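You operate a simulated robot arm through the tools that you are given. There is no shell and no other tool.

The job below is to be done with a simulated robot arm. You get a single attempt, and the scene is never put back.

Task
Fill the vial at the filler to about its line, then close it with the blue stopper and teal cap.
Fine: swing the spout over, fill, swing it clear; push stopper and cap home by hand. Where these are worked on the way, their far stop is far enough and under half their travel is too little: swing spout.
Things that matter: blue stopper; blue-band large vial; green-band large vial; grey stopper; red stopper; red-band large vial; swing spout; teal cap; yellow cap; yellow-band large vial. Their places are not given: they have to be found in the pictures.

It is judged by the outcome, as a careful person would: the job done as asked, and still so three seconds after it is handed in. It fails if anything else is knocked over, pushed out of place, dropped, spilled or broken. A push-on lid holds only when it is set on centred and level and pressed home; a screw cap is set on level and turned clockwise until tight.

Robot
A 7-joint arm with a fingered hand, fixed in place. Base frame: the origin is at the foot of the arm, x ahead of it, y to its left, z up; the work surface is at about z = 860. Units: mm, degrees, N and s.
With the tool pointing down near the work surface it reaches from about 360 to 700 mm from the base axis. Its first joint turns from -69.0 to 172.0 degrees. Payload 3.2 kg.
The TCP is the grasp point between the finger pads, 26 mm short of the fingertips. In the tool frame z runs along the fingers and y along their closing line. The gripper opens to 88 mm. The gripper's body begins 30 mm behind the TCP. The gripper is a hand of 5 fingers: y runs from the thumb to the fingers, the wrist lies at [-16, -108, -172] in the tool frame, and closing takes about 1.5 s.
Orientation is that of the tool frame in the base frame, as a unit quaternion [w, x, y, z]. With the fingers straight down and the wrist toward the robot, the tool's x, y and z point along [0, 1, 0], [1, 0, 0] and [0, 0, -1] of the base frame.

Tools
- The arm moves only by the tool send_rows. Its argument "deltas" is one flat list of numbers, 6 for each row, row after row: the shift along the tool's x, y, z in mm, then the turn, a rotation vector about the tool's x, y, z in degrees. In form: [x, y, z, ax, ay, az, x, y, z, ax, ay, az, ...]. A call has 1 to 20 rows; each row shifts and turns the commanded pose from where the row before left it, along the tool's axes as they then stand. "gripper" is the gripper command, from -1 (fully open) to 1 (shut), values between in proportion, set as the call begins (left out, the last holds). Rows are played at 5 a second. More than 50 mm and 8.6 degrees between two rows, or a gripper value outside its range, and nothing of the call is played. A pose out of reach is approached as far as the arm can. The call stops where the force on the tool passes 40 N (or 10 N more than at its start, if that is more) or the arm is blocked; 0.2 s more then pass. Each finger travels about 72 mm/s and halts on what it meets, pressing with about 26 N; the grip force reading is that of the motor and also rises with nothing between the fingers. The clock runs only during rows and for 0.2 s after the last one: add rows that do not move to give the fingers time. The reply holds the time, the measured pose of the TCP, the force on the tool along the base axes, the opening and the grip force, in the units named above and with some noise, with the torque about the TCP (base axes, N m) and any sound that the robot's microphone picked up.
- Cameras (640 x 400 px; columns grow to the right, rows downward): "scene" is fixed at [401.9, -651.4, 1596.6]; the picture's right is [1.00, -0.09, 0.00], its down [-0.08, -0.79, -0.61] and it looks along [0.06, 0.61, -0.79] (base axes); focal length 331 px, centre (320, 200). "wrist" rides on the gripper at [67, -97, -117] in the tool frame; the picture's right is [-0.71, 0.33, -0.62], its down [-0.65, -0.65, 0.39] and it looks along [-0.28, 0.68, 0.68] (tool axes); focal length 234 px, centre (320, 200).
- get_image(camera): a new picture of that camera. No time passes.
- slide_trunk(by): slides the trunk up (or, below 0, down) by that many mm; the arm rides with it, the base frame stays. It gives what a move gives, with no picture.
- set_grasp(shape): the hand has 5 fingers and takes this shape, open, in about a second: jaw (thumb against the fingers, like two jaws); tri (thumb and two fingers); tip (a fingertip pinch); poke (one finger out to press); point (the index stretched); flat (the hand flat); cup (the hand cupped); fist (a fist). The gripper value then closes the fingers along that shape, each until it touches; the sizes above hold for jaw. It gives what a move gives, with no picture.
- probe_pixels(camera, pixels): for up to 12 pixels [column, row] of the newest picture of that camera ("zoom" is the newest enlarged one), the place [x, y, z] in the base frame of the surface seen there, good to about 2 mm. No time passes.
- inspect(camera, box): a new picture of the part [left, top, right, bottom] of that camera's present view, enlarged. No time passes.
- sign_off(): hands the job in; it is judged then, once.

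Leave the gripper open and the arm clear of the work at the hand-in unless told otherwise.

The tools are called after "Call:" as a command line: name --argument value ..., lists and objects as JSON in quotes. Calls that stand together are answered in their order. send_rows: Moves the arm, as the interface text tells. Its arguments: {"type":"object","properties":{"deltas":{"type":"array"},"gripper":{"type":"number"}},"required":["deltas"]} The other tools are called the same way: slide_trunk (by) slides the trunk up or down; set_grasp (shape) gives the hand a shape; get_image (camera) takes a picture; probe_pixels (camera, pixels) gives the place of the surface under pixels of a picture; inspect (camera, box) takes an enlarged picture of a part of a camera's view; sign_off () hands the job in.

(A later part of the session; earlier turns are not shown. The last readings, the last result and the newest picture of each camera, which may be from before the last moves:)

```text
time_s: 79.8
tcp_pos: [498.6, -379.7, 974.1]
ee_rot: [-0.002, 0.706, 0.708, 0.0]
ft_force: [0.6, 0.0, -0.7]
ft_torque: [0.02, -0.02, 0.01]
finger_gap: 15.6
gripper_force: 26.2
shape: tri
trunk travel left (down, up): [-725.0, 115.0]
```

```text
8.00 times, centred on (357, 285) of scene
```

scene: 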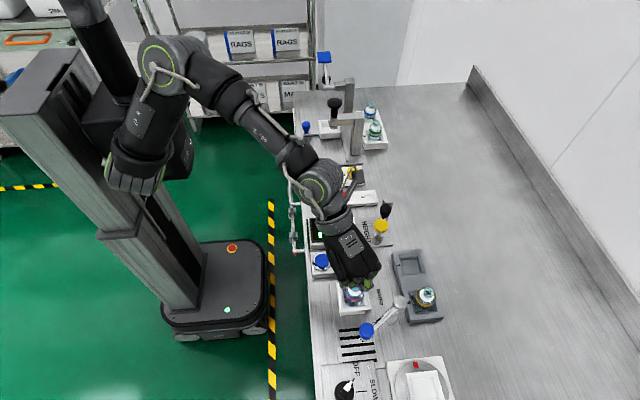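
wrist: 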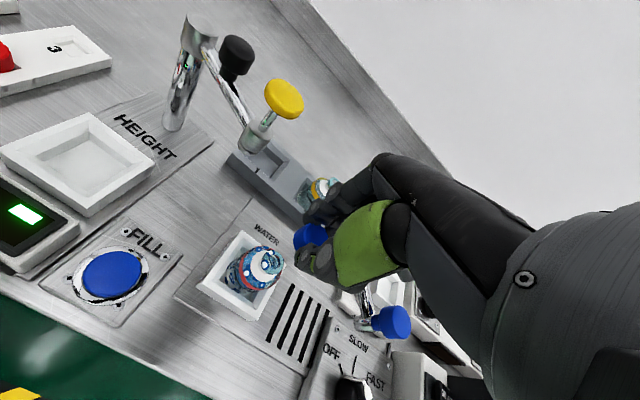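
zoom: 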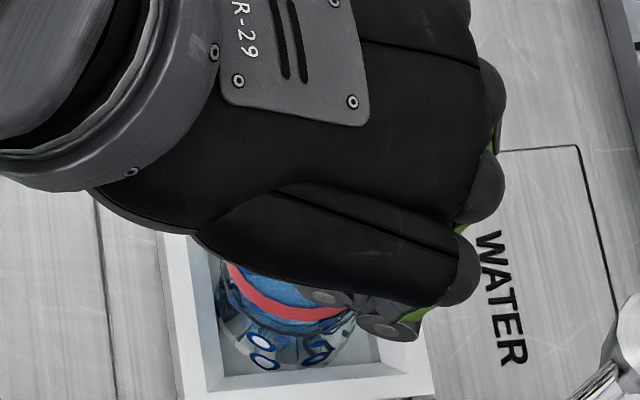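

Force dropped to zero and the head is closer to the ring: the plug slipped into the mouth. Continue down.

Call:
send_rows --deltas '[0, 0, 1.5, 0, 0, 0, 0, 0, 1.0, 0, 0, 0, 0, 0, 0, 0, 0, 0]' --gripper 1.0

Call:
inspect --camera "wrist" --box '[266, 215, 326, 265]'

```text
time_s: 80.6
tcp_pos: [498.7, -379.6, 973.2]
ee_rot: [0.0, 0.706, 0.708, 0.0]
ft_force: [-0.6, -0.7, 0.4]
ft_torque: [0.0, 0.01, 0.02]
finger_gap: 15.3
gripper_force: 26.0
shape: tri
trunk travel left (down, up): [-725.0, 115.0]
```

```text
8.00 times, centred on (296, 240) of wrist
```

zoom: 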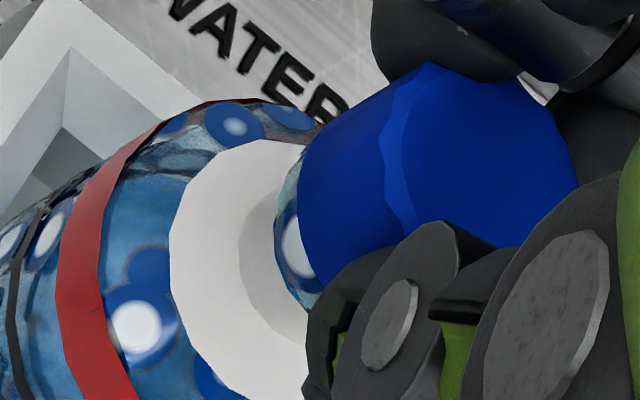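

Nearly seated. Push further in 1 mm steps watching for seating force.

Call:
send_rows --deltas '[0, 0, 1.0, 0, 0, 0, 0, 0, 1.0, 0, 0, 0, 0, 0, 0, 0, 0, 0]' --gripper 1.0

Call:
inspect --camera "wrist" --box '[266, 215, 326, 265]'

```text
time_s: 81.4
tcp_pos: [498.6, -379.4, 973.1]
ee_rot: [0.001, 0.707, 0.707, 0.001]
ft_force: [-1.4, 0.7, 6.5]
ft_torque: [0.02, 0.01, -0.02]
finger_gap: 16.0
gripper_force: 26.0
shape: tri
trunk travel left (down, up): [-725.0, 115.0]
```

```text
8.00 times, centred on (296, 240) of wrist
```

zoom: 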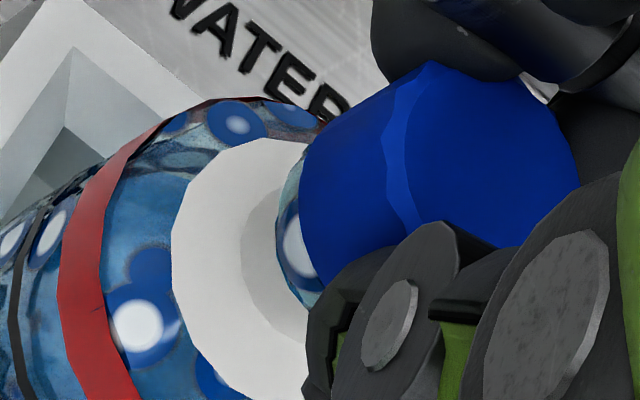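

6.5 N of resistance. I push on: 3 more commanded mm.

Call:
send_rows --deltas '[0, 0, 1.5, 0, 0, 0, 0, 0, 1.5, 0, 0, 0, 0, 0, 0, 0, 0, 0]' --gripper 1.0

Call:
inspect --camera "wrist" --box '[266, 215, 326, 265]'

```text
time_s: 82.2
tcp_pos: [496.3, -379.4, 971.3]
ee_rot: [0.002, 0.707, 0.707, 0.001]
ft_force: [-2.1, -0.7, 15.8]
ft_torque: [0.02, -0.01, 0.02]
finger_gap: 16.0
gripper_force: 25.7
shape: tri
trunk travel left (down, up): [-725.0, 115.0]
```

```text
8.00 times, centred on (296, 240) of wrist
```

zoom: 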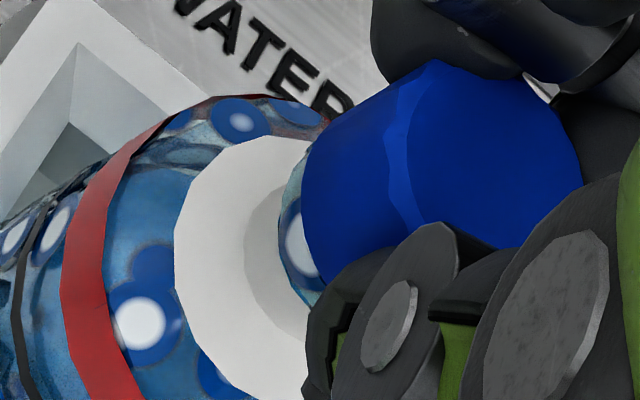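

Resistance 15.8 N, stopper beginning to slide in the grip. I relieve the push, open the fingers and lift to inspect; final pressing will be from above.

Call:
send_rows --deltas '[0, 0, -3, 0, 0, 0, 0, 0, 0, 0, 0, 0]' --gripper 1.0

Call:
send_rows --deltas '[0, 0, 0, 0, 0, 0, 0, 0, 0, 0, 0, 0, 0, 0, 0, 0, 0, 0, 0, 0, 0, 0, 0, 0]' --gripper 0.0

Call:
inspect --camera "wrist" --box '[256, 205, 336, 265]'

```text
time_s: 82.8
tcp_pos: [499.3, -379.6, 971.8]
ee_rot: [-0.001, 0.707, 0.708, -0.001]
ft_force: [-2.2, 0.7, 7.9]
ft_torque: [0.02, -0.05, 0.01]
finger_gap: 15.6
gripper_force: 26.3
shape: tri
trunk travel left (down, up): [-725.0, 115.0]
```

```text
time_s: 83.8
tcp_pos: [499.9, -380.2, 970.1]
ee_rot: [0.0, 0.707, 0.708, 0.001]
ft_force: [-0.3, -0.1, 0.4]
ft_torque: [0.02, 0.01, 0.0]
finger_gap: 43.7
gripper_force: 0.1
shape: tri
trunk travel left (down, up): [-725.0, 115.0]
```

```text
6.67 times, centred on (296, 235) of wrist
```

zoom: 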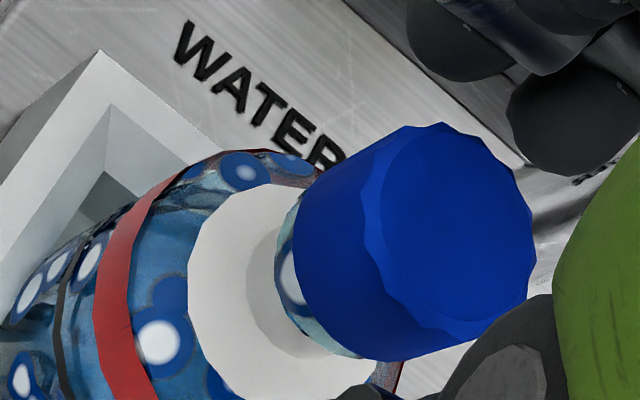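

The stopper sits on the neck. I raise the hand straight up 60 mm and inspect from both cameras.

Call:
send_rows --deltas '[0, 0, -10, 0, 0, 0, 0, 0, -20, 0, 0, 0, 0, 0, -25, 0, 0, 0, 0, 0, -25, 0, 0, 0, 0, 0, 0, 0, 0, 0]' --gripper 0.0

Call:
inspect --camera "wrist" --box '[220, 220, 320, 300]'

Call:
inspect --camera "scene" --box '[325, 260, 389, 310]'

```text
time_s: 85.0
tcp_pos: [499.1, -384.3, 1050.7]
ee_rot: [-0.001, 0.707, 0.708, 0.001]
ft_force: [0.2, 0.2, 0.0]
ft_torque: [0.0, 0.02, 0.0]
finger_gap: 43.3
gripper_force: 0.1
shape: tri
trunk travel left (down, up): [-725.0, 115.0]
```

```text
5.00 times, centred on (270, 260) of wrist
```

zoom: 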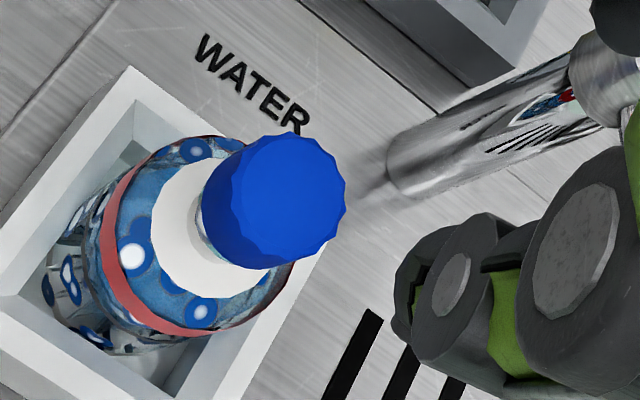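

```text
8.00 times, centred on (357, 285) of scene
```

zoom: 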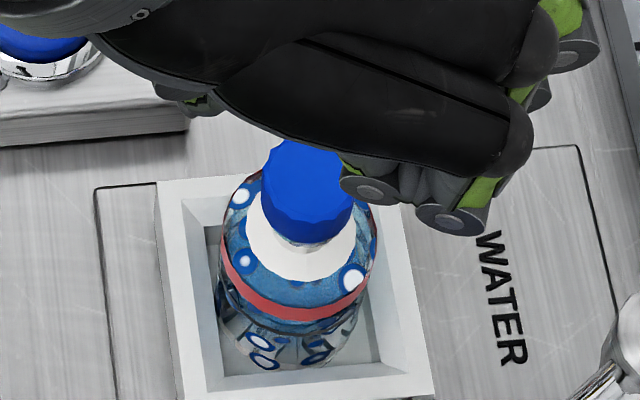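

The stopper looks centred and level. I measure its top height: home should be ≈957 (rim 943.5 + 13.5 head).

Call:
inspect --camera "scene" --box '[340, 272, 372, 297]'

Call:
probe_pixels --camera "zoom" --pixels '[[260, 160], [230, 160], [290, 170], [270, 130], [260, 190], [230, 190], [280, 210], [260, 230], [260, 260], [230, 250], [300, 250], [265, 275]]'

Call:
inspect --camera "wrist" --box '[250, 235, 300, 275]'

Call:
probe_pixels --camera "zoom" --pixels '[[320, 100], [380, 120], [350, 180], [400, 180], [320, 230], [380, 230], [280, 180], [300, 140], [420, 150], [430, 190]]'

```text
16.00 times, centred on (356, 284) of scene
```

zoom: 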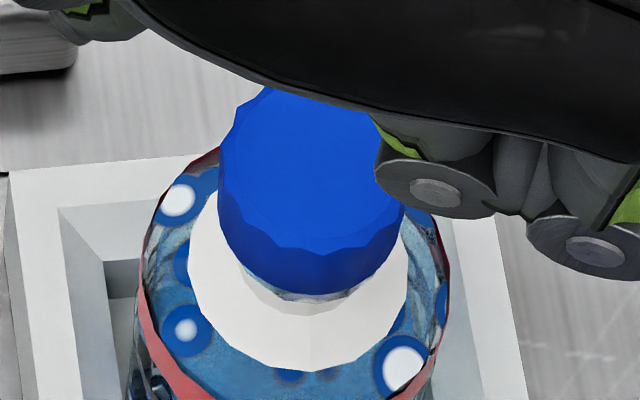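

```text
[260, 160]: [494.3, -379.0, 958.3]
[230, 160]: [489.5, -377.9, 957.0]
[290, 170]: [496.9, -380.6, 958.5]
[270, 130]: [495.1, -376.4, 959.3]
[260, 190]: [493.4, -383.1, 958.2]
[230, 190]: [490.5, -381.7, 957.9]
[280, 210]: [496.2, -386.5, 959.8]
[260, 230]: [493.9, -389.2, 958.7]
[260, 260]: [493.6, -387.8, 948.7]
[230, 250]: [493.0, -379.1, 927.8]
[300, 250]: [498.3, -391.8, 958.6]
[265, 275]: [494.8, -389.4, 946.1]
```

```text
10.00 times, centred on (275, 255) of wrist
```

zoom: 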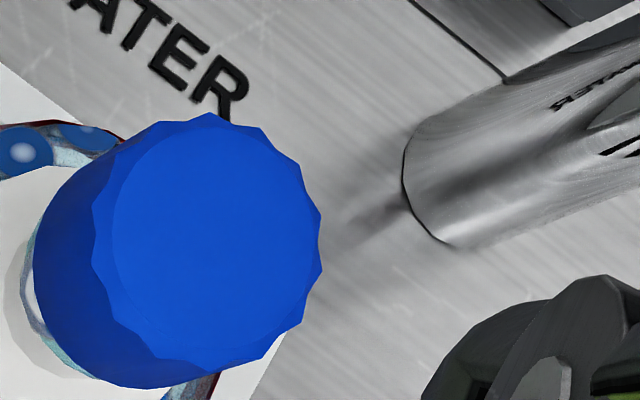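

```text
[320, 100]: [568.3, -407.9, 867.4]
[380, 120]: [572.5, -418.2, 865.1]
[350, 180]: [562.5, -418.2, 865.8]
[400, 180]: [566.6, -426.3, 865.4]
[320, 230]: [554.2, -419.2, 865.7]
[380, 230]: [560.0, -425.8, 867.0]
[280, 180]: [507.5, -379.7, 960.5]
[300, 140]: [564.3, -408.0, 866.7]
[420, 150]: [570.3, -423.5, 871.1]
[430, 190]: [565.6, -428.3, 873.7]
```

Top at z≈958.5, level, centre ≈(501,-381). Now I press it home from above: set poke, shift the fingertip over the stopper's centre and lower to just above it.

Call:
set_grasp --shape "poke"

Call:
send_rows --deltas '[2.2, 4.3, 0, 0, 0, 0, 0, 0, 20, 0, 0, 0, 0, 0, 20, 0, 0, 0, 0, 0, 15, 0, 0, 0, 0, 0, 0, 0, 0, 0]' --gripper -1

Call:
inspect --camera "wrist" --box '[250, 195, 370, 285]'

Call:
inspect --camera "scene" --box '[325, 260, 389, 310]'

```text
time_s: 85.9
tcp_pos: [497.8, -383.7, 1051.2]
ee_rot: [0.0, 0.707, 0.707, 0.0]
ft_force: [0.6, 0.5, 0.0]
ft_torque: [0.0, 0.02, 0.01]
finger_gap: 0.0
gripper_force: 0.0
shape: poke
trunk travel left (down, up): [-725.0, 115.0]
```

```text
time_s: 87.1
tcp_pos: [502.6, -379.0, 996.4]
ee_rot: [0.0, 0.706, 0.708, 0.0]
ft_force: [-0.1, -0.3, 0.2]
ft_torque: [-0.07, -0.01, 0.0]
finger_gap: 0.0
gripper_force: 0.0
shape: poke
trunk travel left (down, up): [-725.0, 115.0]
```

```text
4.44 times, centred on (310, 240) of wrist
```

zoom: 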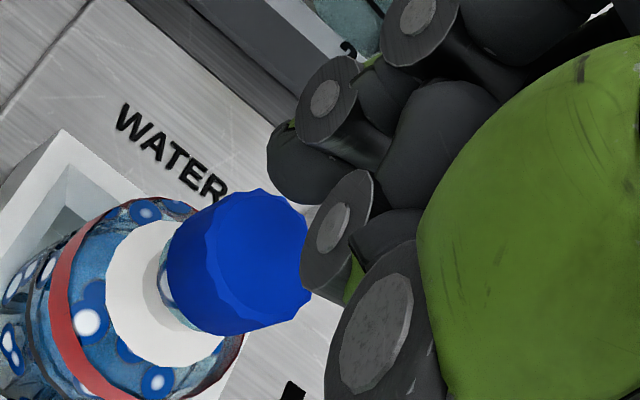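

```text
8.00 times, centred on (357, 285) of scene
```

zoom: 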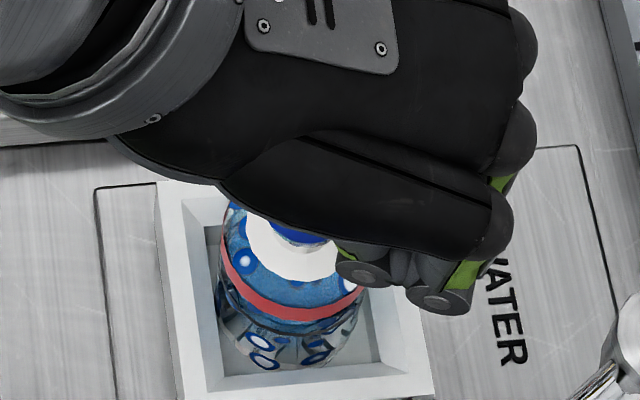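

In the wrist view the poking fingertip looks ~6 mm too far in tool +y relative to the stopper's axis. I shift −6 mm in tool y, lower a bit and check again.

Call:
send_rows --deltas '[0.5, -6, 4, 0, 0, 0, 0, 0, 0, 0, 0, 0, 0, 0, 0, 0, 0, 0]' --gripper -1

Call:
inspect --camera "wrist" --box '[260, 205, 340, 265]'

Call:
probe_pixels --camera "zoom" --pixels '[[200, 100], [215, 130], [230, 150], [260, 150], [270, 70], [240, 240], [280, 260], [320, 160], [300, 220], [310, 250], [190, 80], [180, 110]]'

```text
time_s: 87.9
tcp_pos: [498.4, -379.1, 991.3]
ee_rot: [0.0, 0.706, 0.708, 0.0]
ft_force: [-0.9, 0.4, 0.4]
ft_torque: [0.0, 0.0, -0.03]
finger_gap: 0.0
gripper_force: 0.0
shape: poke
trunk travel left (down, up): [-725.0, 115.0]
```

```text
6.67 times, centred on (300, 235) of wrist
```

zoom: 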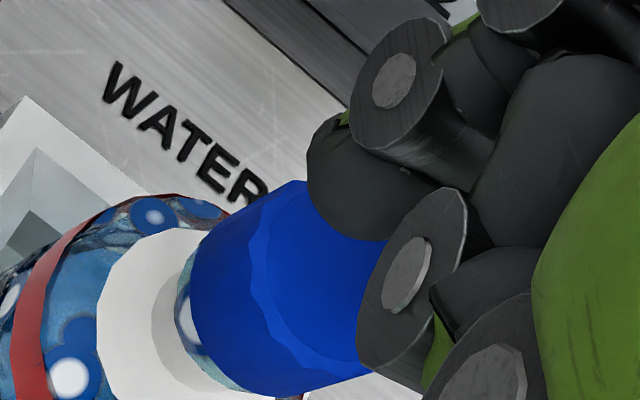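

```text
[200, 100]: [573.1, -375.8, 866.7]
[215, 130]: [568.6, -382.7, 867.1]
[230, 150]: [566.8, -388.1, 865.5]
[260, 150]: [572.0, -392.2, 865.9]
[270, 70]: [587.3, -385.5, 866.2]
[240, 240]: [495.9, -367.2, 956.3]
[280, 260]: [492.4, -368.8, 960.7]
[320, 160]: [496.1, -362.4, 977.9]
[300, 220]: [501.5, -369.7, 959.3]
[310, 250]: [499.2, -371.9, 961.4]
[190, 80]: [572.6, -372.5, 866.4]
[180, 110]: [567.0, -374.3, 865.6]
```

The tip seems roughly over the stopper's centre. I lower in small steps to contact and read force and torque to locate the contact point.

Call:
send_rows --deltas '[0, 0, 2, 0, 0, 0, 0, 0, 2, 0, 0, 0, 0, 0, 2, 0, 0, 0, 0, 0, 0, 0, 0, 0]' --gripper -1

Call:
send_rows --deltas '[0, 0, 1.5, 0, 0, 0, 0, 0, 1.5, 0, 0, 0, 0, 0, 0, 0, 0, 0]' --gripper -1

Call:
inspect --camera "wrist" --box '[260, 205, 340, 265]'

```text
time_s: 88.9
tcp_pos: [497.7, -378.6, 986.7]
ee_rot: [0.001, 0.707, 0.707, 0.001]
ft_force: [0.5, -1.3, 5.5]
ft_torque: [-0.09, -0.01, -0.01]
finger_gap: 0.1
gripper_force: 0.0
shape: poke
trunk travel left (down, up): [-725.0, 115.0]
```

```text
time_s: 89.7
tcp_pos: [497.2, -377.7, 985.9]
ee_rot: [0.004, 0.707, 0.707, 0.002]
ft_force: [2.8, -4.2, 22.3]
ft_torque: [-0.43, -0.14, 0.05]
finger_gap: 0.0
gripper_force: 0.0
shape: poke
trunk travel left (down, up): [-725.0, 115.0]
```

```text
6.67 times, centred on (300, 235) of wrist
```

zoom: 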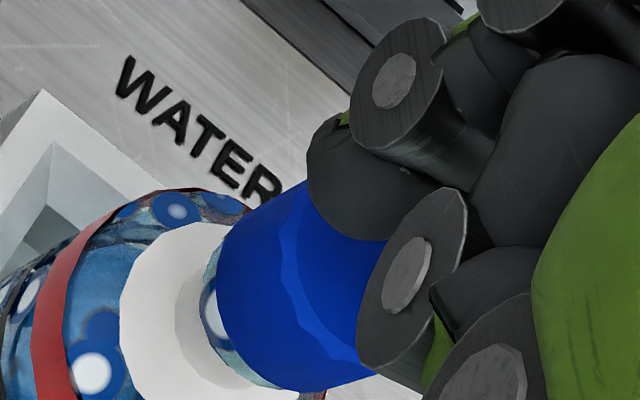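

Force 22 N but the torque (−0.43 about x) says contact is ~14 mm toward −y of the TCP — at the stopper's edge. So the poking finger sits further to tool −x than I assumed. I back off and examine the hand.

Call:
send_rows --deltas '[0, 0, -4, 0, 0, 0, 0, 0, -10, 0, 0, 0, 0, 0, -25, 0, 0, 0, 0, 0, -35, 0, 0, 0, 0, 0, -35, 0, 0, 0, 0, 0, 0, 0, 0, 0]' --gripper -1

Call:
inspect --camera "scene" --box '[320, 210, 400, 270]'

Call:
inspect --camera "scene" --box '[340, 272, 372, 297]'

```text
time_s: 91.1
tcp_pos: [497.5, -378.3, 1091.0]
ee_rot: [-0.001, 0.707, 0.708, 0.001]
ft_force: [-0.6, -0.5, 0.5]
ft_torque: [0.04, -0.01, 0.01]
finger_gap: 0.2
gripper_force: 0.0
shape: poke
trunk travel left (down, up): [-725.0, 115.0]
```

```text
6.67 times, centred on (360, 240) of scene
```

zoom: 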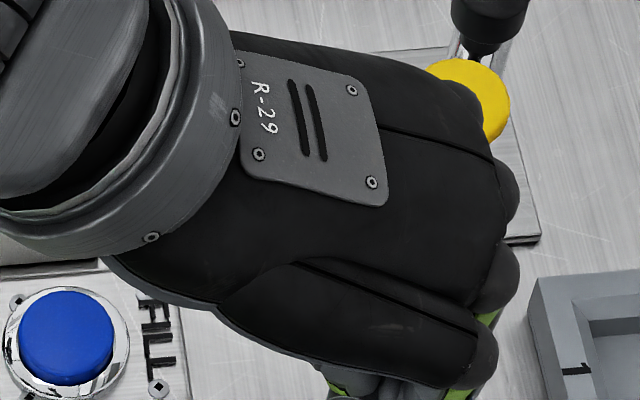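

```text
16.00 times, centred on (356, 284) of scene
```

zoom: 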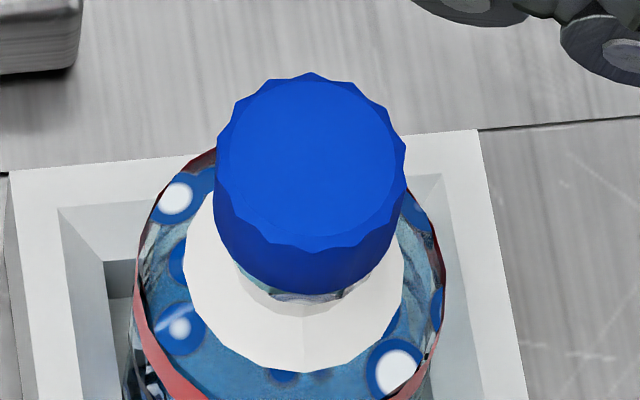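

The stopper is fully visible now. I check its height and level by probing across the top.

Call:
probe_pixels --camera "zoom" --pixels '[[240, 160], [270, 120], [310, 90], [350, 110], [385, 150], [310, 160], [270, 200], [310, 230], [350, 220], [310, 120], [290, 160], [340, 170]]'

Call:
probe_pixels --camera "zoom" --pixels '[[310, 245], [310, 255], [310, 265], [310, 275], [310, 285], [310, 292], [300, 297], [330, 297], [240, 160], [385, 150], [310, 90], [310, 230]]'

```text
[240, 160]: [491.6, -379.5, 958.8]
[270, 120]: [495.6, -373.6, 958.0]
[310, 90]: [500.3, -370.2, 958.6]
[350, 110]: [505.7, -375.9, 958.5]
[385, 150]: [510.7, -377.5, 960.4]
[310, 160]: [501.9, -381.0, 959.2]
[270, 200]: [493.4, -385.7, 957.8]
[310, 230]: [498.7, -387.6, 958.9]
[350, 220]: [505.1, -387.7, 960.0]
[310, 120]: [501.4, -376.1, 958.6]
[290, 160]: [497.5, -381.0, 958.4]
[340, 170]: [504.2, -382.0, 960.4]
```

```text
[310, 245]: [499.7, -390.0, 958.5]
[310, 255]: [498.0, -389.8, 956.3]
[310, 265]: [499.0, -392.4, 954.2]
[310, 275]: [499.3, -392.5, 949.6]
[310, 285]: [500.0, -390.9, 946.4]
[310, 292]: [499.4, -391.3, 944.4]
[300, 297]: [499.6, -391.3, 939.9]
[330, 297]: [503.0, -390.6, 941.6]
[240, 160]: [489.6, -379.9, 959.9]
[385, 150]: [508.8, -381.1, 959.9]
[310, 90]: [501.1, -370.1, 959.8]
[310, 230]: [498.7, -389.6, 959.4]
```

Top ≈959, head bottom ≈944 on the rim (943.5), level within noise — it looks home. For a firm central press, I shift +11 mm in tool x (so the actual poking tip is over the centre) and come down to light contact.

Call:
send_rows --deltas '[11, 0, 0, 0, 0, 0, 0, 0, 30, 0, 0, 0, 0, 0, 30, 0, 0, 0, 0, 0, 30, 0, 0, 0, 0, 0, 10, 0, 0, 0, 0, 0, 0, 0, 0, 0]' --gripper -1

Call:
send_rows --deltas '[0, 0, 2, 0, 0, 0, 0, 0, 2, 0, 0, 0, 0, 0, 1.5, 0, 0, 0, 0, 0, 0, 0, 0, 0]' --gripper -1

Call:
inspect --camera "wrist" --box '[260, 205, 340, 265]'

```text
time_s: 92.5
tcp_pos: [497.2, -366.4, 991.7]
ee_rot: [0.001, 0.706, 0.708, 0.0]
ft_force: [0.0, 0.3, -0.3]
ft_torque: [0.04, 0.02, 0.01]
finger_gap: 0.0
gripper_force: 0.1
shape: poke
trunk travel left (down, up): [-725.0, 115.0]
```

```text
time_s: 93.5
tcp_pos: [498.3, -366.7, 987.3]
ee_rot: [0.002, 0.707, 0.708, 0.001]
ft_force: [1.4, -1.3, 6.8]
ft_torque: [-0.15, -0.03, 0.02]
finger_gap: 0.2
gripper_force: 0.0
shape: poke
trunk travel left (down, up): [-725.0, 115.0]
```

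```text
6.67 times, centred on (300, 235) of wrist
```

zoom: 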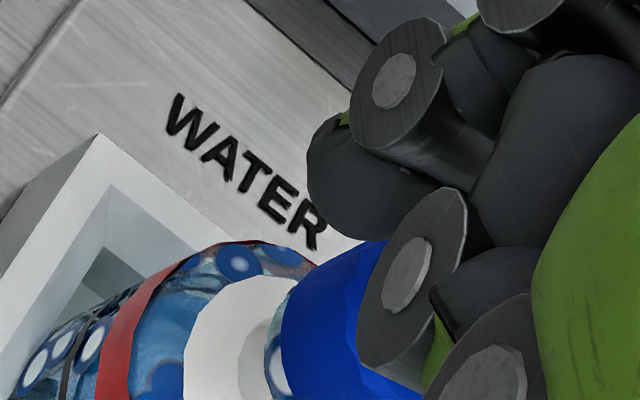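

Contact is at tool x≈−16, i.e. y≈−383 — close to the stopper's centre now. Press firmly: 4 more mm commanded.

Call:
send_rows --deltas '[-1.5, 0, 1.5, 0, 0, 0, 0, 0, 1.5, 0, 0, 0, 0, 0, 1.5, 0, 0, 0, 0, 0, 0, 0, 0, 0]' --gripper -1

```text
time_s: 94.5
tcp_pos: [495.6, -367.3, 987.7]
ee_rot: [0.004, 0.708, 0.707, 0.001]
ft_force: [5.1, 0.6, 27.0]
ft_torque: [-0.4, -0.22, 0.08]
finger_gap: 0.0
gripper_force: 0.1
shape: poke
trunk travel left (down, up): [-725.0, 115.0]
```

27 N applied at (498.8,-382.7) with no further sinking: the stopper is home. A bit more (1 mm) to be sure, then release.

Call:
send_rows --deltas '[0, 0, 1.2, 0, 0, 0, 0, 0, 0, 0, 0, 0]' --gripper -1

Call:
send_rows --deltas '[0, 0, -6, 0, 0, 0, 0, 0, -10, 0, 0, 0, 0, 0, -25, 0, 0, 0, 0, 0, -35, 0, 0, 0, 0, 0, -40, 0, 0, 0, 0, 0, 0, 0, 0, 0]' --gripper -1

Call:
inspect --camera "scene" --box '[340, 272, 372, 297]'

Call:
probe_pixels --camera "zoom" --pixels '[[240, 160], [270, 120], [310, 95], [350, 110], [385, 150], [310, 160], [270, 200], [310, 230], [350, 220], [310, 120], [290, 160], [340, 170]]'

```text
time_s: 95.1
tcp_pos: [495.9, -367.2, 987.4]
ee_rot: [0.007, 0.707, 0.707, 0.003]
ft_force: [6.1, 0.9, 33.1]
ft_torque: [-0.47, -0.22, 0.11]
finger_gap: 0.0
gripper_force: 0.2
shape: poke
trunk travel left (down, up): [-725.0, 115.0]
```

```text
time_s: 96.5
tcp_pos: [500.2, -368.2, 1098.4]
ee_rot: [0.0, 0.706, 0.708, 0.0]
ft_force: [0.1, 0.4, 0.1]
ft_torque: [-0.01, 0.01, 0.03]
finger_gap: 0.1
gripper_force: 0.0
shape: poke
trunk travel left (down, up): [-725.0, 115.0]
```

```text
16.00 times, centred on (356, 284) of scene
```

zoom: 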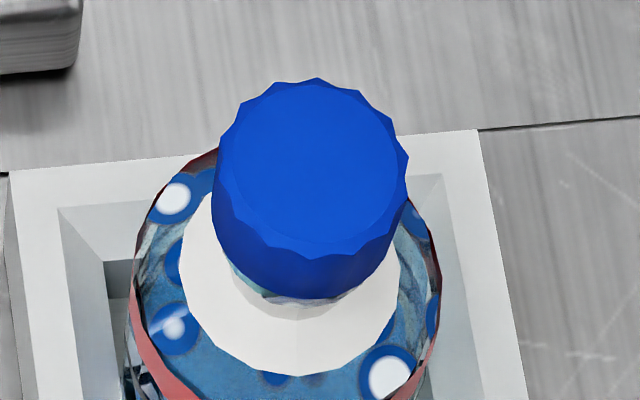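

```text
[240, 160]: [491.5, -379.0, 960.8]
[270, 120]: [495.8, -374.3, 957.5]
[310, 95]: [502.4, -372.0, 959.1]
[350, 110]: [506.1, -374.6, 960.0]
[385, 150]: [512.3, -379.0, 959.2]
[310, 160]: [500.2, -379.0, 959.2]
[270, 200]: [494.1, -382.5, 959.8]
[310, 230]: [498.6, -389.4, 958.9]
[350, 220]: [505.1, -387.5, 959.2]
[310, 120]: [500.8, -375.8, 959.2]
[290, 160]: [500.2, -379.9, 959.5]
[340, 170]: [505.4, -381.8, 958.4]
```

Still at 959 and level. I zoom on the junction between head and neck to be sure it is flush.

Call:
inspect --camera "scene" --box '[346, 280, 366, 296]'

Call:
get_image --camera "wrist"

Call:
inspect --camera "wrist" --box '[210, 240, 290, 320]'

```text
16.00 times, centred on (356, 288) of scene
```

zoom: 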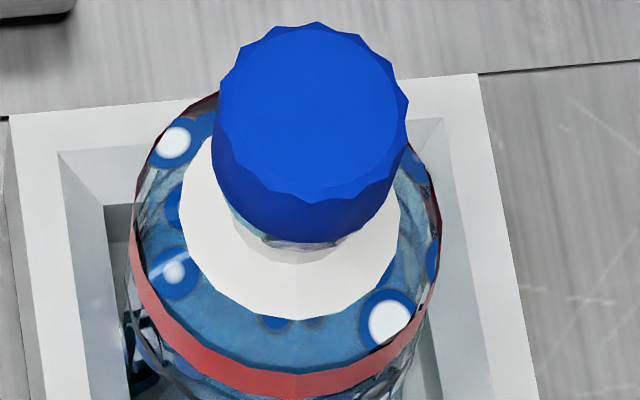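

```text
taken
```

wrist: 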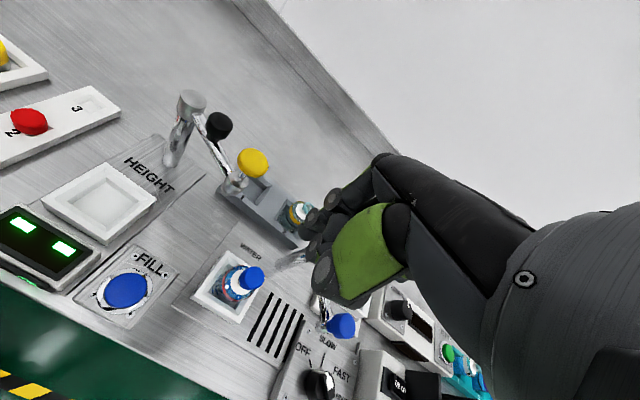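

```text
5.00 times, centred on (250, 280) of wrist
```

zoom: 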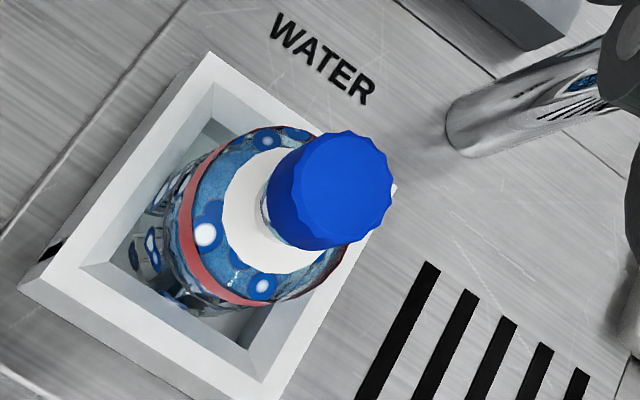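

The stopper is seated. Next the teal cap. I take a scene picture to check the cap tray and obstacles around it (press handle etc.).

Call:
get_image --camera "scene"

Call:
probe_pixels --camera "scene" --pixels '[[306, 127], [330, 128], [324, 172], [324, 180], [318, 184], [340, 183], [353, 172], [345, 173], [305, 165], [341, 104], [322, 200], [336, 166]]'

Call:
inspect --camera "scene" --box '[300, 115, 364, 190]'

```text
taken
```

scene: 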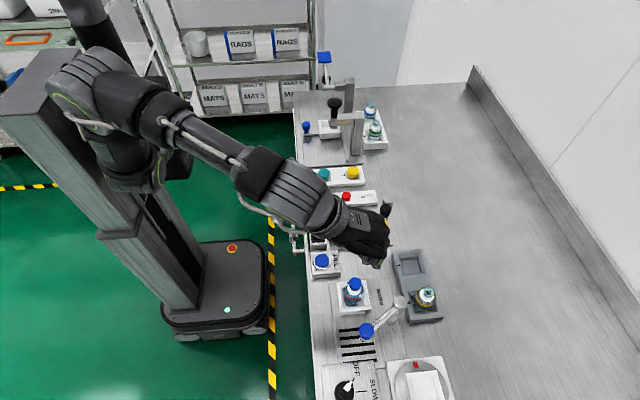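

```text
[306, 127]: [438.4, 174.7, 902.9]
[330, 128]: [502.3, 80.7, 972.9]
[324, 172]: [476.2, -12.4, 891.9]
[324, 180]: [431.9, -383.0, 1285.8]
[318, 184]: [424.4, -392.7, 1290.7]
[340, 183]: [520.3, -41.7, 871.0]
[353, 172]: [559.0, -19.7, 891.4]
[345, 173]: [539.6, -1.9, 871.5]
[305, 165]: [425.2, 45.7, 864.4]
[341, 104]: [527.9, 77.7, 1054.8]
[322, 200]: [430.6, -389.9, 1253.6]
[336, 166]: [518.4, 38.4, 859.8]
```

```text
5.33 times, centred on (332, 152) of scene
```

zoom: 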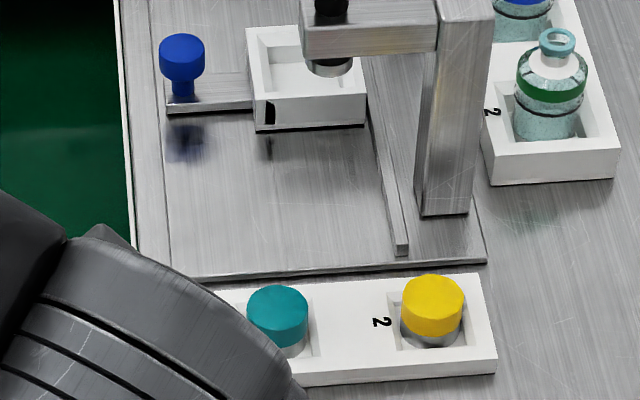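

Obstacles near the cap: press beam at y≥65 (x≥490), fine for heading 0°. I raise, switch to tri with ~52 mm gap, and travel toward the cap.

Call:
set_grasp --shape "tri"

Call:
send_rows --deltas '[0, 0, -30, 0, 0, 0, 35, -2.6, 0, 0, 0, 0, 35, -2.6, 0, 0, 0, 0, 35, -2.6, 0, 0, 0, 0, 35, -2.6, 0, 0, 0, 0, 35, -2.6, 0, 0, 0, 0, 0, 0, 0, 0, 0, 0]' --gripper -0.18

Call:
send_rows --deltas '[35, -2.6, 0, 0, 0, 0, 35, -2.6, 0, 0, 0, 0, 35, -2.6, 0, 0, 0, 0, 35, -2.6, 0, 0, 0, 0, 35, -2.6, 0, 0, 0, 0, 0, 0, 0, 0, 0, 0]' --gripper -0.18

Call:
get_image --camera "scene"

Call:
get_image --camera "wrist"

```text
time_s: 97.4
tcp_pos: [498.9, -367.5, 1097.6]
ee_rot: [0.001, 0.707, 0.707, 0.0]
ft_force: [-0.1, -0.2, -0.7]
ft_torque: [-0.03, 0.01, -0.01]
finger_gap: 87.8
gripper_force: 0.0
shape: tri
trunk travel left (down, up): [-725.0, 115.0]
```

```text
time_s: 99.0
tcp_pos: [504.8, -204.7, 1125.6]
ee_rot: [-0.001, 0.707, 0.708, -0.001]
ft_force: [-1.0, -0.3, -0.1]
ft_torque: [0.02, -0.02, 0.02]
finger_gap: 52.4
gripper_force: 0.1
shape: tri
out of reach, approached as far as the arm can: row 6
trunk travel left (down, up): [-725.0, 115.0]
```

```text
time_s: 100.4
tcp_pos: [549.7, -48.1, 1119.8]
ee_rot: [-0.003, 0.708, 0.706, 0.004]
ft_force: [1.0, -0.3, 0.8]
ft_torque: [0.0, 0.0, -0.01]
finger_gap: 52.3
gripper_force: 0.0
shape: tri
out of reach, approached as far as the arm can: row 1, 2, 3, 4, 5
trunk travel left (down, up): [-725.0, 115.0]
```

```text
taken
```

scene: 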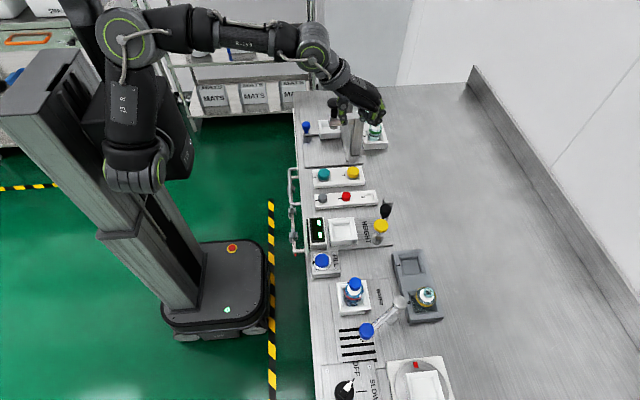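

```text
taken
```

wrist: 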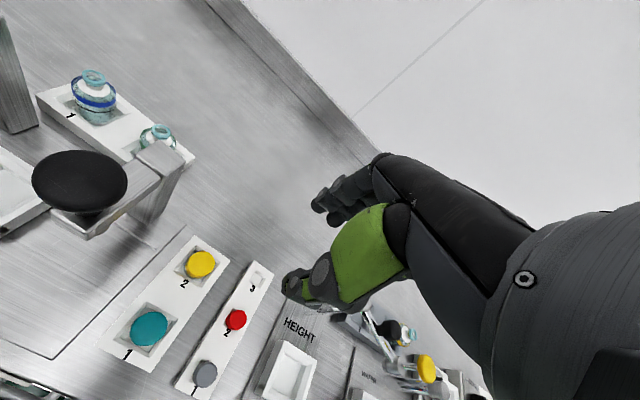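

At this height the arm cannot come closer than ~550 mm; lower down it can. I descend here (tips stay above the caps), then move inward to the teal cap.

Call:
send_rows --deltas '[0, 0, 30, 0, 0, 0, 0, 0, 30, 0, 0, 0, 0, 0, 30, 0, 0, 0, 0, 0, 30, 0, 0, 0, 0, 0, 30, 0, 0, 0, 0, 0, 15, 0, 0, 0, 0, 0, 0, 0, 0, 0]' --gripper -0.18

Call:
send_rows --deltas '[6, -15, 0, 0, 0, 0, 6, -15, 0, 0, 0, 0, 6, -15, 0, 0, 0, 0, 0, 0, 0, 0, 0, 0]' --gripper -0.18

Call:
get_image --camera "scene"

Call:
get_image --camera "wrist"

```text
time_s: 102.0
tcp_pos: [552.3, -44.8, 953.5]
ee_rot: [-0.001, 0.708, 0.707, 0.001]
ft_force: [-1.2, 0.2, 0.3]
ft_torque: [0.0, -0.02, 0.0]
finger_gap: 52.6
gripper_force: 0.1
shape: tri
trunk travel left (down, up): [-725.0, 115.0]
```

```text
time_s: 103.0
tcp_pos: [505.5, -29.0, 954.2]
ee_rot: [0.0, 0.707, 0.708, 0.0]
ft_force: [0.6, -0.4, 0.4]
ft_torque: [0.01, 0.02, -0.05]
finger_gap: 52.2
gripper_force: 0.1
shape: tri
trunk travel left (down, up): [-725.0, 115.0]
```

```text
taken
```

scene: 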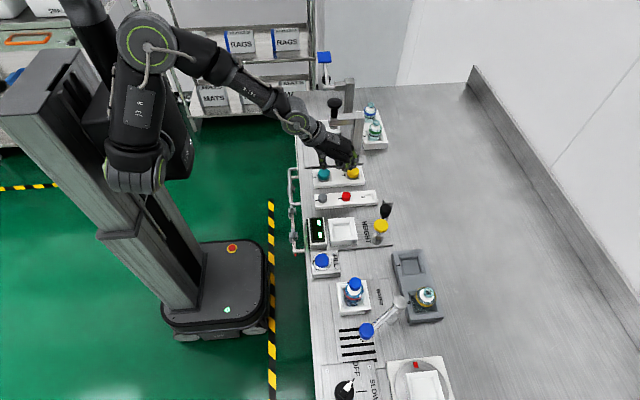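

```text
taken
```

wrist: 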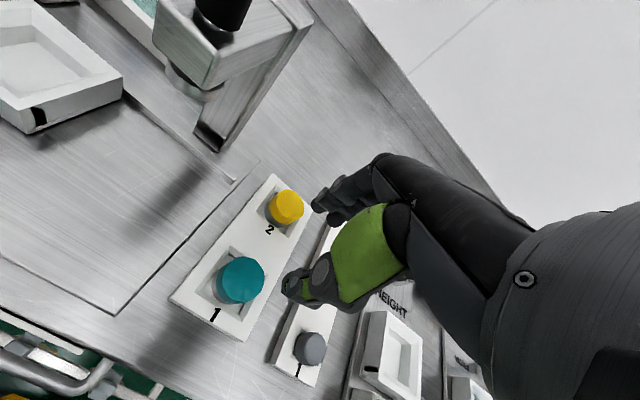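

Within reach now. I measure the teal cap from both cameras.

Call:
inspect --camera "scene" --box '[308, 162, 340, 187]'

Call:
probe_pixels --camera "zoom" --pixels '[[320, 170], [240, 170], [320, 110], [320, 210], [280, 150], [320, 250], [320, 280], [320, 310], [320, 330], [230, 300], [150, 330], [260, 340]]'

Call:
inspect --camera "wrist" --box '[200, 245, 280, 315]'

Call:
probe_pixels --camera "zoom" --pixels '[[310, 190], [400, 190], [360, 110], [340, 240], [300, 130], [410, 130], [250, 200], [230, 230], [200, 250], [330, 270], [360, 290], [180, 180]]'

```text
16.00 times, centred on (324, 174) of scene
```

zoom: 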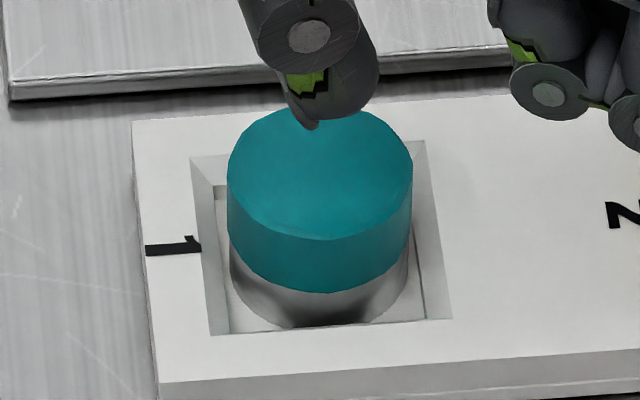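

```text
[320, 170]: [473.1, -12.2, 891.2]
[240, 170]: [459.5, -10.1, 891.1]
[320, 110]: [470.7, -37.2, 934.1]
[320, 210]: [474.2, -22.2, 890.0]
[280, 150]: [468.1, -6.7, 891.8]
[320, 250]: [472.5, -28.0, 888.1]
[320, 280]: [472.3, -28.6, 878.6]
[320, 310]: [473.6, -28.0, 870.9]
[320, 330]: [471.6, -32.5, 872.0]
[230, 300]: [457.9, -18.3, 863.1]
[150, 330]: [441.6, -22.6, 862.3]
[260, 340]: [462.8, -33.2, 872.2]
```

```text
5.71 times, centred on (240, 280) of wrist
```

zoom: 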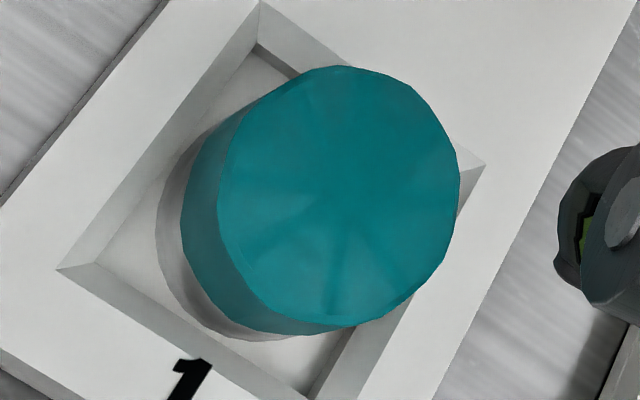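

```text
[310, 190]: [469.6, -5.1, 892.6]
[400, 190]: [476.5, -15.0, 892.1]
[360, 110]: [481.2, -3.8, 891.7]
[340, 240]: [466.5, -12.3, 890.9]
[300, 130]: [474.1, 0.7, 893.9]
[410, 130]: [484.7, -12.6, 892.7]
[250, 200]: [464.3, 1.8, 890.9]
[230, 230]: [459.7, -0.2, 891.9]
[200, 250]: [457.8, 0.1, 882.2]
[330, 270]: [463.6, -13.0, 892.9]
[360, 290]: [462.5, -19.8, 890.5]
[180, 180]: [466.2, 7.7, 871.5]
```

Cap centre ≈(471.5,-12.5) in arm coordinates, top 891, teal part down to ≈876. I move above it and lower to TCP z≈925.

Call:
send_rows --deltas '[8.5, -17, 0, 0, 0, 0, 8.5, -17, 0, 0, 0, 0, 0, 0, 15, 0, 0, 0, 0, 0, 13, 0, 0, 0, 0, 0, 0, 0, 0, 0]' --gripper -0.18

Call:
send_rows --deltas '[0, 0, 0, 0, 0, 0]'

Call:
inspect --camera "wrist" --box '[230, 190, 390, 310]'

Call:
inspect --camera "scene" --box '[292, 140, 356, 190]'

```text
time_s: 104.2
tcp_pos: [476.0, -15.1, 928.1]
ee_rot: [-0.002, 0.707, 0.707, 0.005]
ft_force: [0.2, -0.4, 0.1]
ft_torque: [0.02, -0.01, 0.0]
finger_gap: 52.3
gripper_force: 0.2
shape: tri
out of reach, approached as far as the arm can: row 2
trunk travel left (down, up): [-725.0, 115.0]
```

```text
time_s: 104.6
tcp_pos: [476.0, -15.5, 927.8]
ee_rot: [-0.003, 0.708, 0.706, 0.005]
ft_force: [0.3, -0.5, 0.7]
ft_torque: [0.02, 0.01, 0.02]
finger_gap: 52.4
gripper_force: 0.0
shape: tri
trunk travel left (down, up): [-725.0, 115.0]
```

```text
3.33 times, centred on (310, 250) of wrist
```

zoom: 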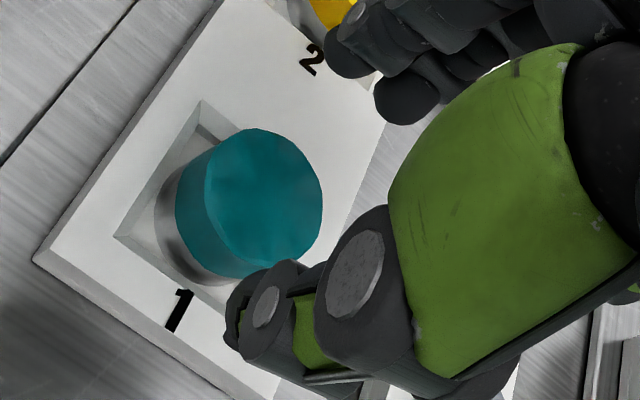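

```text
8.00 times, centred on (324, 165) of scene
```

zoom: 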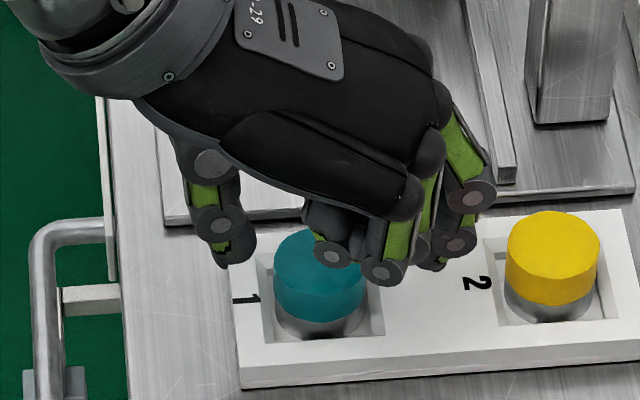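

Slightly short in reach; I go a bit lower while shifting the remaining (−4.5, +3) mm.

Call:
send_rows --deltas '[1.5, 0, 6, 0, 0, 0, 1.5, -4.5, 4, 0, 0, 0, 0, 0, 0, 0, 0, 0]' --gripper -0.18

Call:
send_rows --deltas '[0, 0, 0, 0, 0, 0]'

Call:
inspect --camera "wrist" --box '[230, 190, 390, 310]'

```text
time_s: 105.4
tcp_pos: [471.3, -11.2, 919.9]
ee_rot: [-0.01, 0.709, 0.705, 0.009]
ft_force: [-0.9, 0.5, 0.0]
ft_torque: [0.03, 0.0, -0.03]
finger_gap: 52.3
gripper_force: 0.1
shape: tri
trunk travel left (down, up): [-725.0, 115.0]
```

```text
time_s: 105.8
tcp_pos: [470.8, -12.0, 918.7]
ee_rot: [-0.011, 0.71, 0.704, 0.009]
ft_force: [0.1, 0.6, -0.7]
ft_torque: [0.01, -0.01, 0.0]
finger_gap: 52.3
gripper_force: 0.1
shape: tri
trunk travel left (down, up): [-725.0, 115.0]
```

```text
3.33 times, centred on (310, 250) of wrist
```

zoom: 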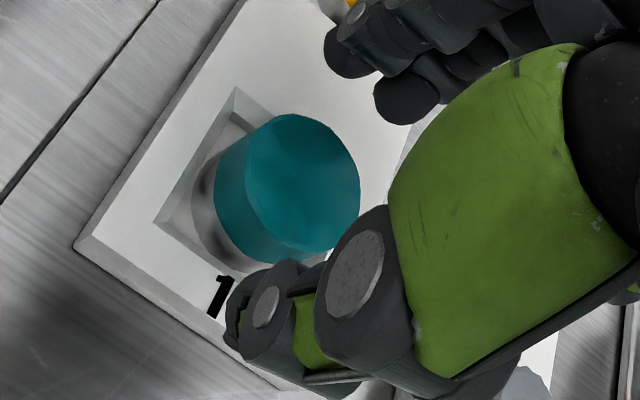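

The wrist is tilting ~1.6° because the arm is near its folded limit. Raising the trunk 80 mm should give it more room; I do that and then check the pose.

Call:
slide_trunk --by 80

Call:
send_rows --deltas '[0, 0, 0, 0, 0, 0, 0, 0, 0, 0, 0, 0]'

```text
time_s: 107.0
tcp_pos: [472.6, -11.0, 998.8]
ee_rot: [-0.01, 0.709, 0.705, 0.01]
ft_force: [0.3, 0.4, -0.2]
ft_torque: [0.02, 0.02, -0.01]
finger_gap: 52.5
gripper_force: 0.0
shape: tri
trunk travel left (down, up): [-805.0, 35.0]
```

```text
time_s: 107.6
tcp_pos: [470.0, -11.5, 999.8]
ee_rot: [-0.01, 0.709, 0.705, 0.01]
ft_force: [-0.1, 0.4, -0.1]
ft_torque: [-0.02, 0.05, -0.02]
finger_gap: 52.5
gripper_force: 0.0
shape: tri
trunk travel left (down, up): [-805.0, 35.0]
```

I correct the tilt with a small rotation (−1.6° about tool y, −0.4° about z), then lower again.

Call:
send_rows --deltas '[0, 0, 0, -0.08, -1.62, -0.36, 0, 0, 0, 0, 0, 0]' --gripper -0.18

Call:
send_rows --deltas '[0, 0, 20, 0, 0, 0, 0, 0, 20, 0, 0, 0, 0, 0, 20, 0, 0, 0, 0, 0, 15, 0, 0, 0, 0, 0, 0, 0, 0, 0]' --gripper -0.18

Call:
send_rows --deltas '[0, 0, 0, 0, 0, 0]'

Call:
inspect --camera "wrist" --box '[230, 190, 390, 310]'

Call:
inspect --camera "scene" --box '[292, 140, 356, 190]'

```text
time_s: 108.2
tcp_pos: [470.8, -11.6, 999.0]
ee_rot: [-0.006, 0.708, 0.706, 0.003]
ft_force: [-0.3, 0.3, 0.1]
ft_torque: [0.0, -0.01, -0.01]
finger_gap: 52.3
gripper_force: 0.0
shape: tri
trunk travel left (down, up): [-805.0, 35.0]
```

```text
time_s: 109.4
tcp_pos: [467.9, -19.2, 954.5]
ee_rot: [0.012, 0.704, 0.71, -0.01]
ft_force: [1.0, 0.2, 0.7]
ft_torque: [-0.01, 0.0, -0.03]
finger_gap: 51.9
gripper_force: 0.1
shape: tri
out of reach, approached as far as the arm can: row 1, 2, 3
trunk travel left (down, up): [-805.0, 35.0]
```

```text
time_s: 109.8
tcp_pos: [468.4, -22.0, 955.6]
ee_rot: [0.011, 0.704, 0.71, -0.01]
ft_force: [0.2, 1.0, 0.3]
ft_torque: [-0.02, -0.04, -0.01]
finger_gap: 52.2
gripper_force: 0.0
shape: tri
trunk travel left (down, up): [-805.0, 35.0]
```

```text
3.33 times, centred on (310, 250) of wrist
```

zoom: 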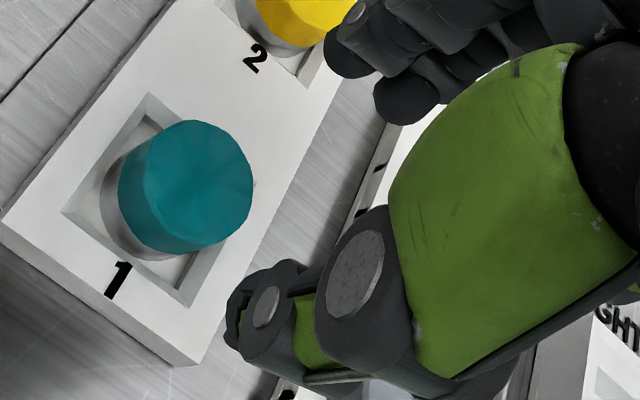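

```text
8.00 times, centred on (324, 165) of scene
```

zoom: 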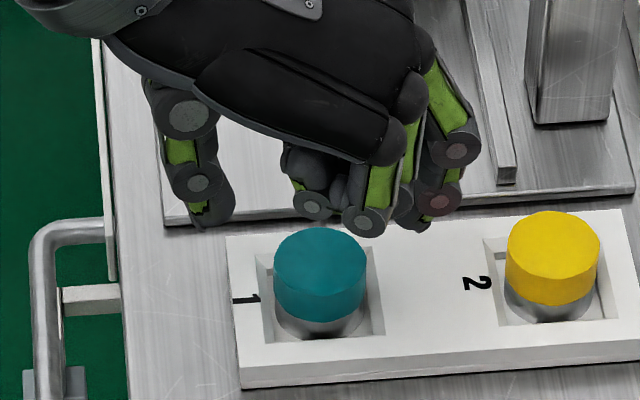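

The heading 0° is awkward this close to the robot. I back outward and up, then I'll restore the trunk and use a heading of +60°, which keeps the wrist farther from the base.

Call:
send_rows --deltas '[-4, 20, -15, 0, 0, 0, -4, 25, -25, 0, 0, 0, -4, 25, -25, 0, 0, 0, -4, 10, -25, 0, 0, 0, 0, 0, 0, 0, 0, 0]' --gripper -0.18

Call:
slide_trunk --by -80

Call:
send_rows --deltas '[0, 0, 0, 0, 0, 0]'

```text
time_s: 111.0
tcp_pos: [547.3, -32.6, 1046.5]
ee_rot: [0.01, 0.704, 0.71, -0.009]
ft_force: [0.3, 0.0, 0.2]
ft_torque: [0.0, 0.0, 0.02]
finger_gap: 52.0
gripper_force: 0.1
shape: tri
trunk travel left (down, up): [-805.0, 35.0]
```

```text
time_s: 112.1
tcp_pos: [545.1, -32.6, 967.3]
ee_rot: [0.011, 0.705, 0.709, -0.009]
ft_force: [0.1, 0.1, -0.3]
ft_torque: [0.01, 0.01, 0.0]
finger_gap: 52.3
gripper_force: 0.1
shape: tri
trunk travel left (down, up): [-725.0, 115.0]
```

```text
time_s: 112.5
tcp_pos: [545.8, -33.5, 966.6]
ee_rot: [0.011, 0.705, 0.709, -0.009]
ft_force: [0.8, 0.7, -0.2]
ft_torque: [0.0, 0.02, 0.0]
finger_gap: 52.1
gripper_force: 0.1
shape: tri
trunk travel left (down, up): [-725.0, 115.0]
```

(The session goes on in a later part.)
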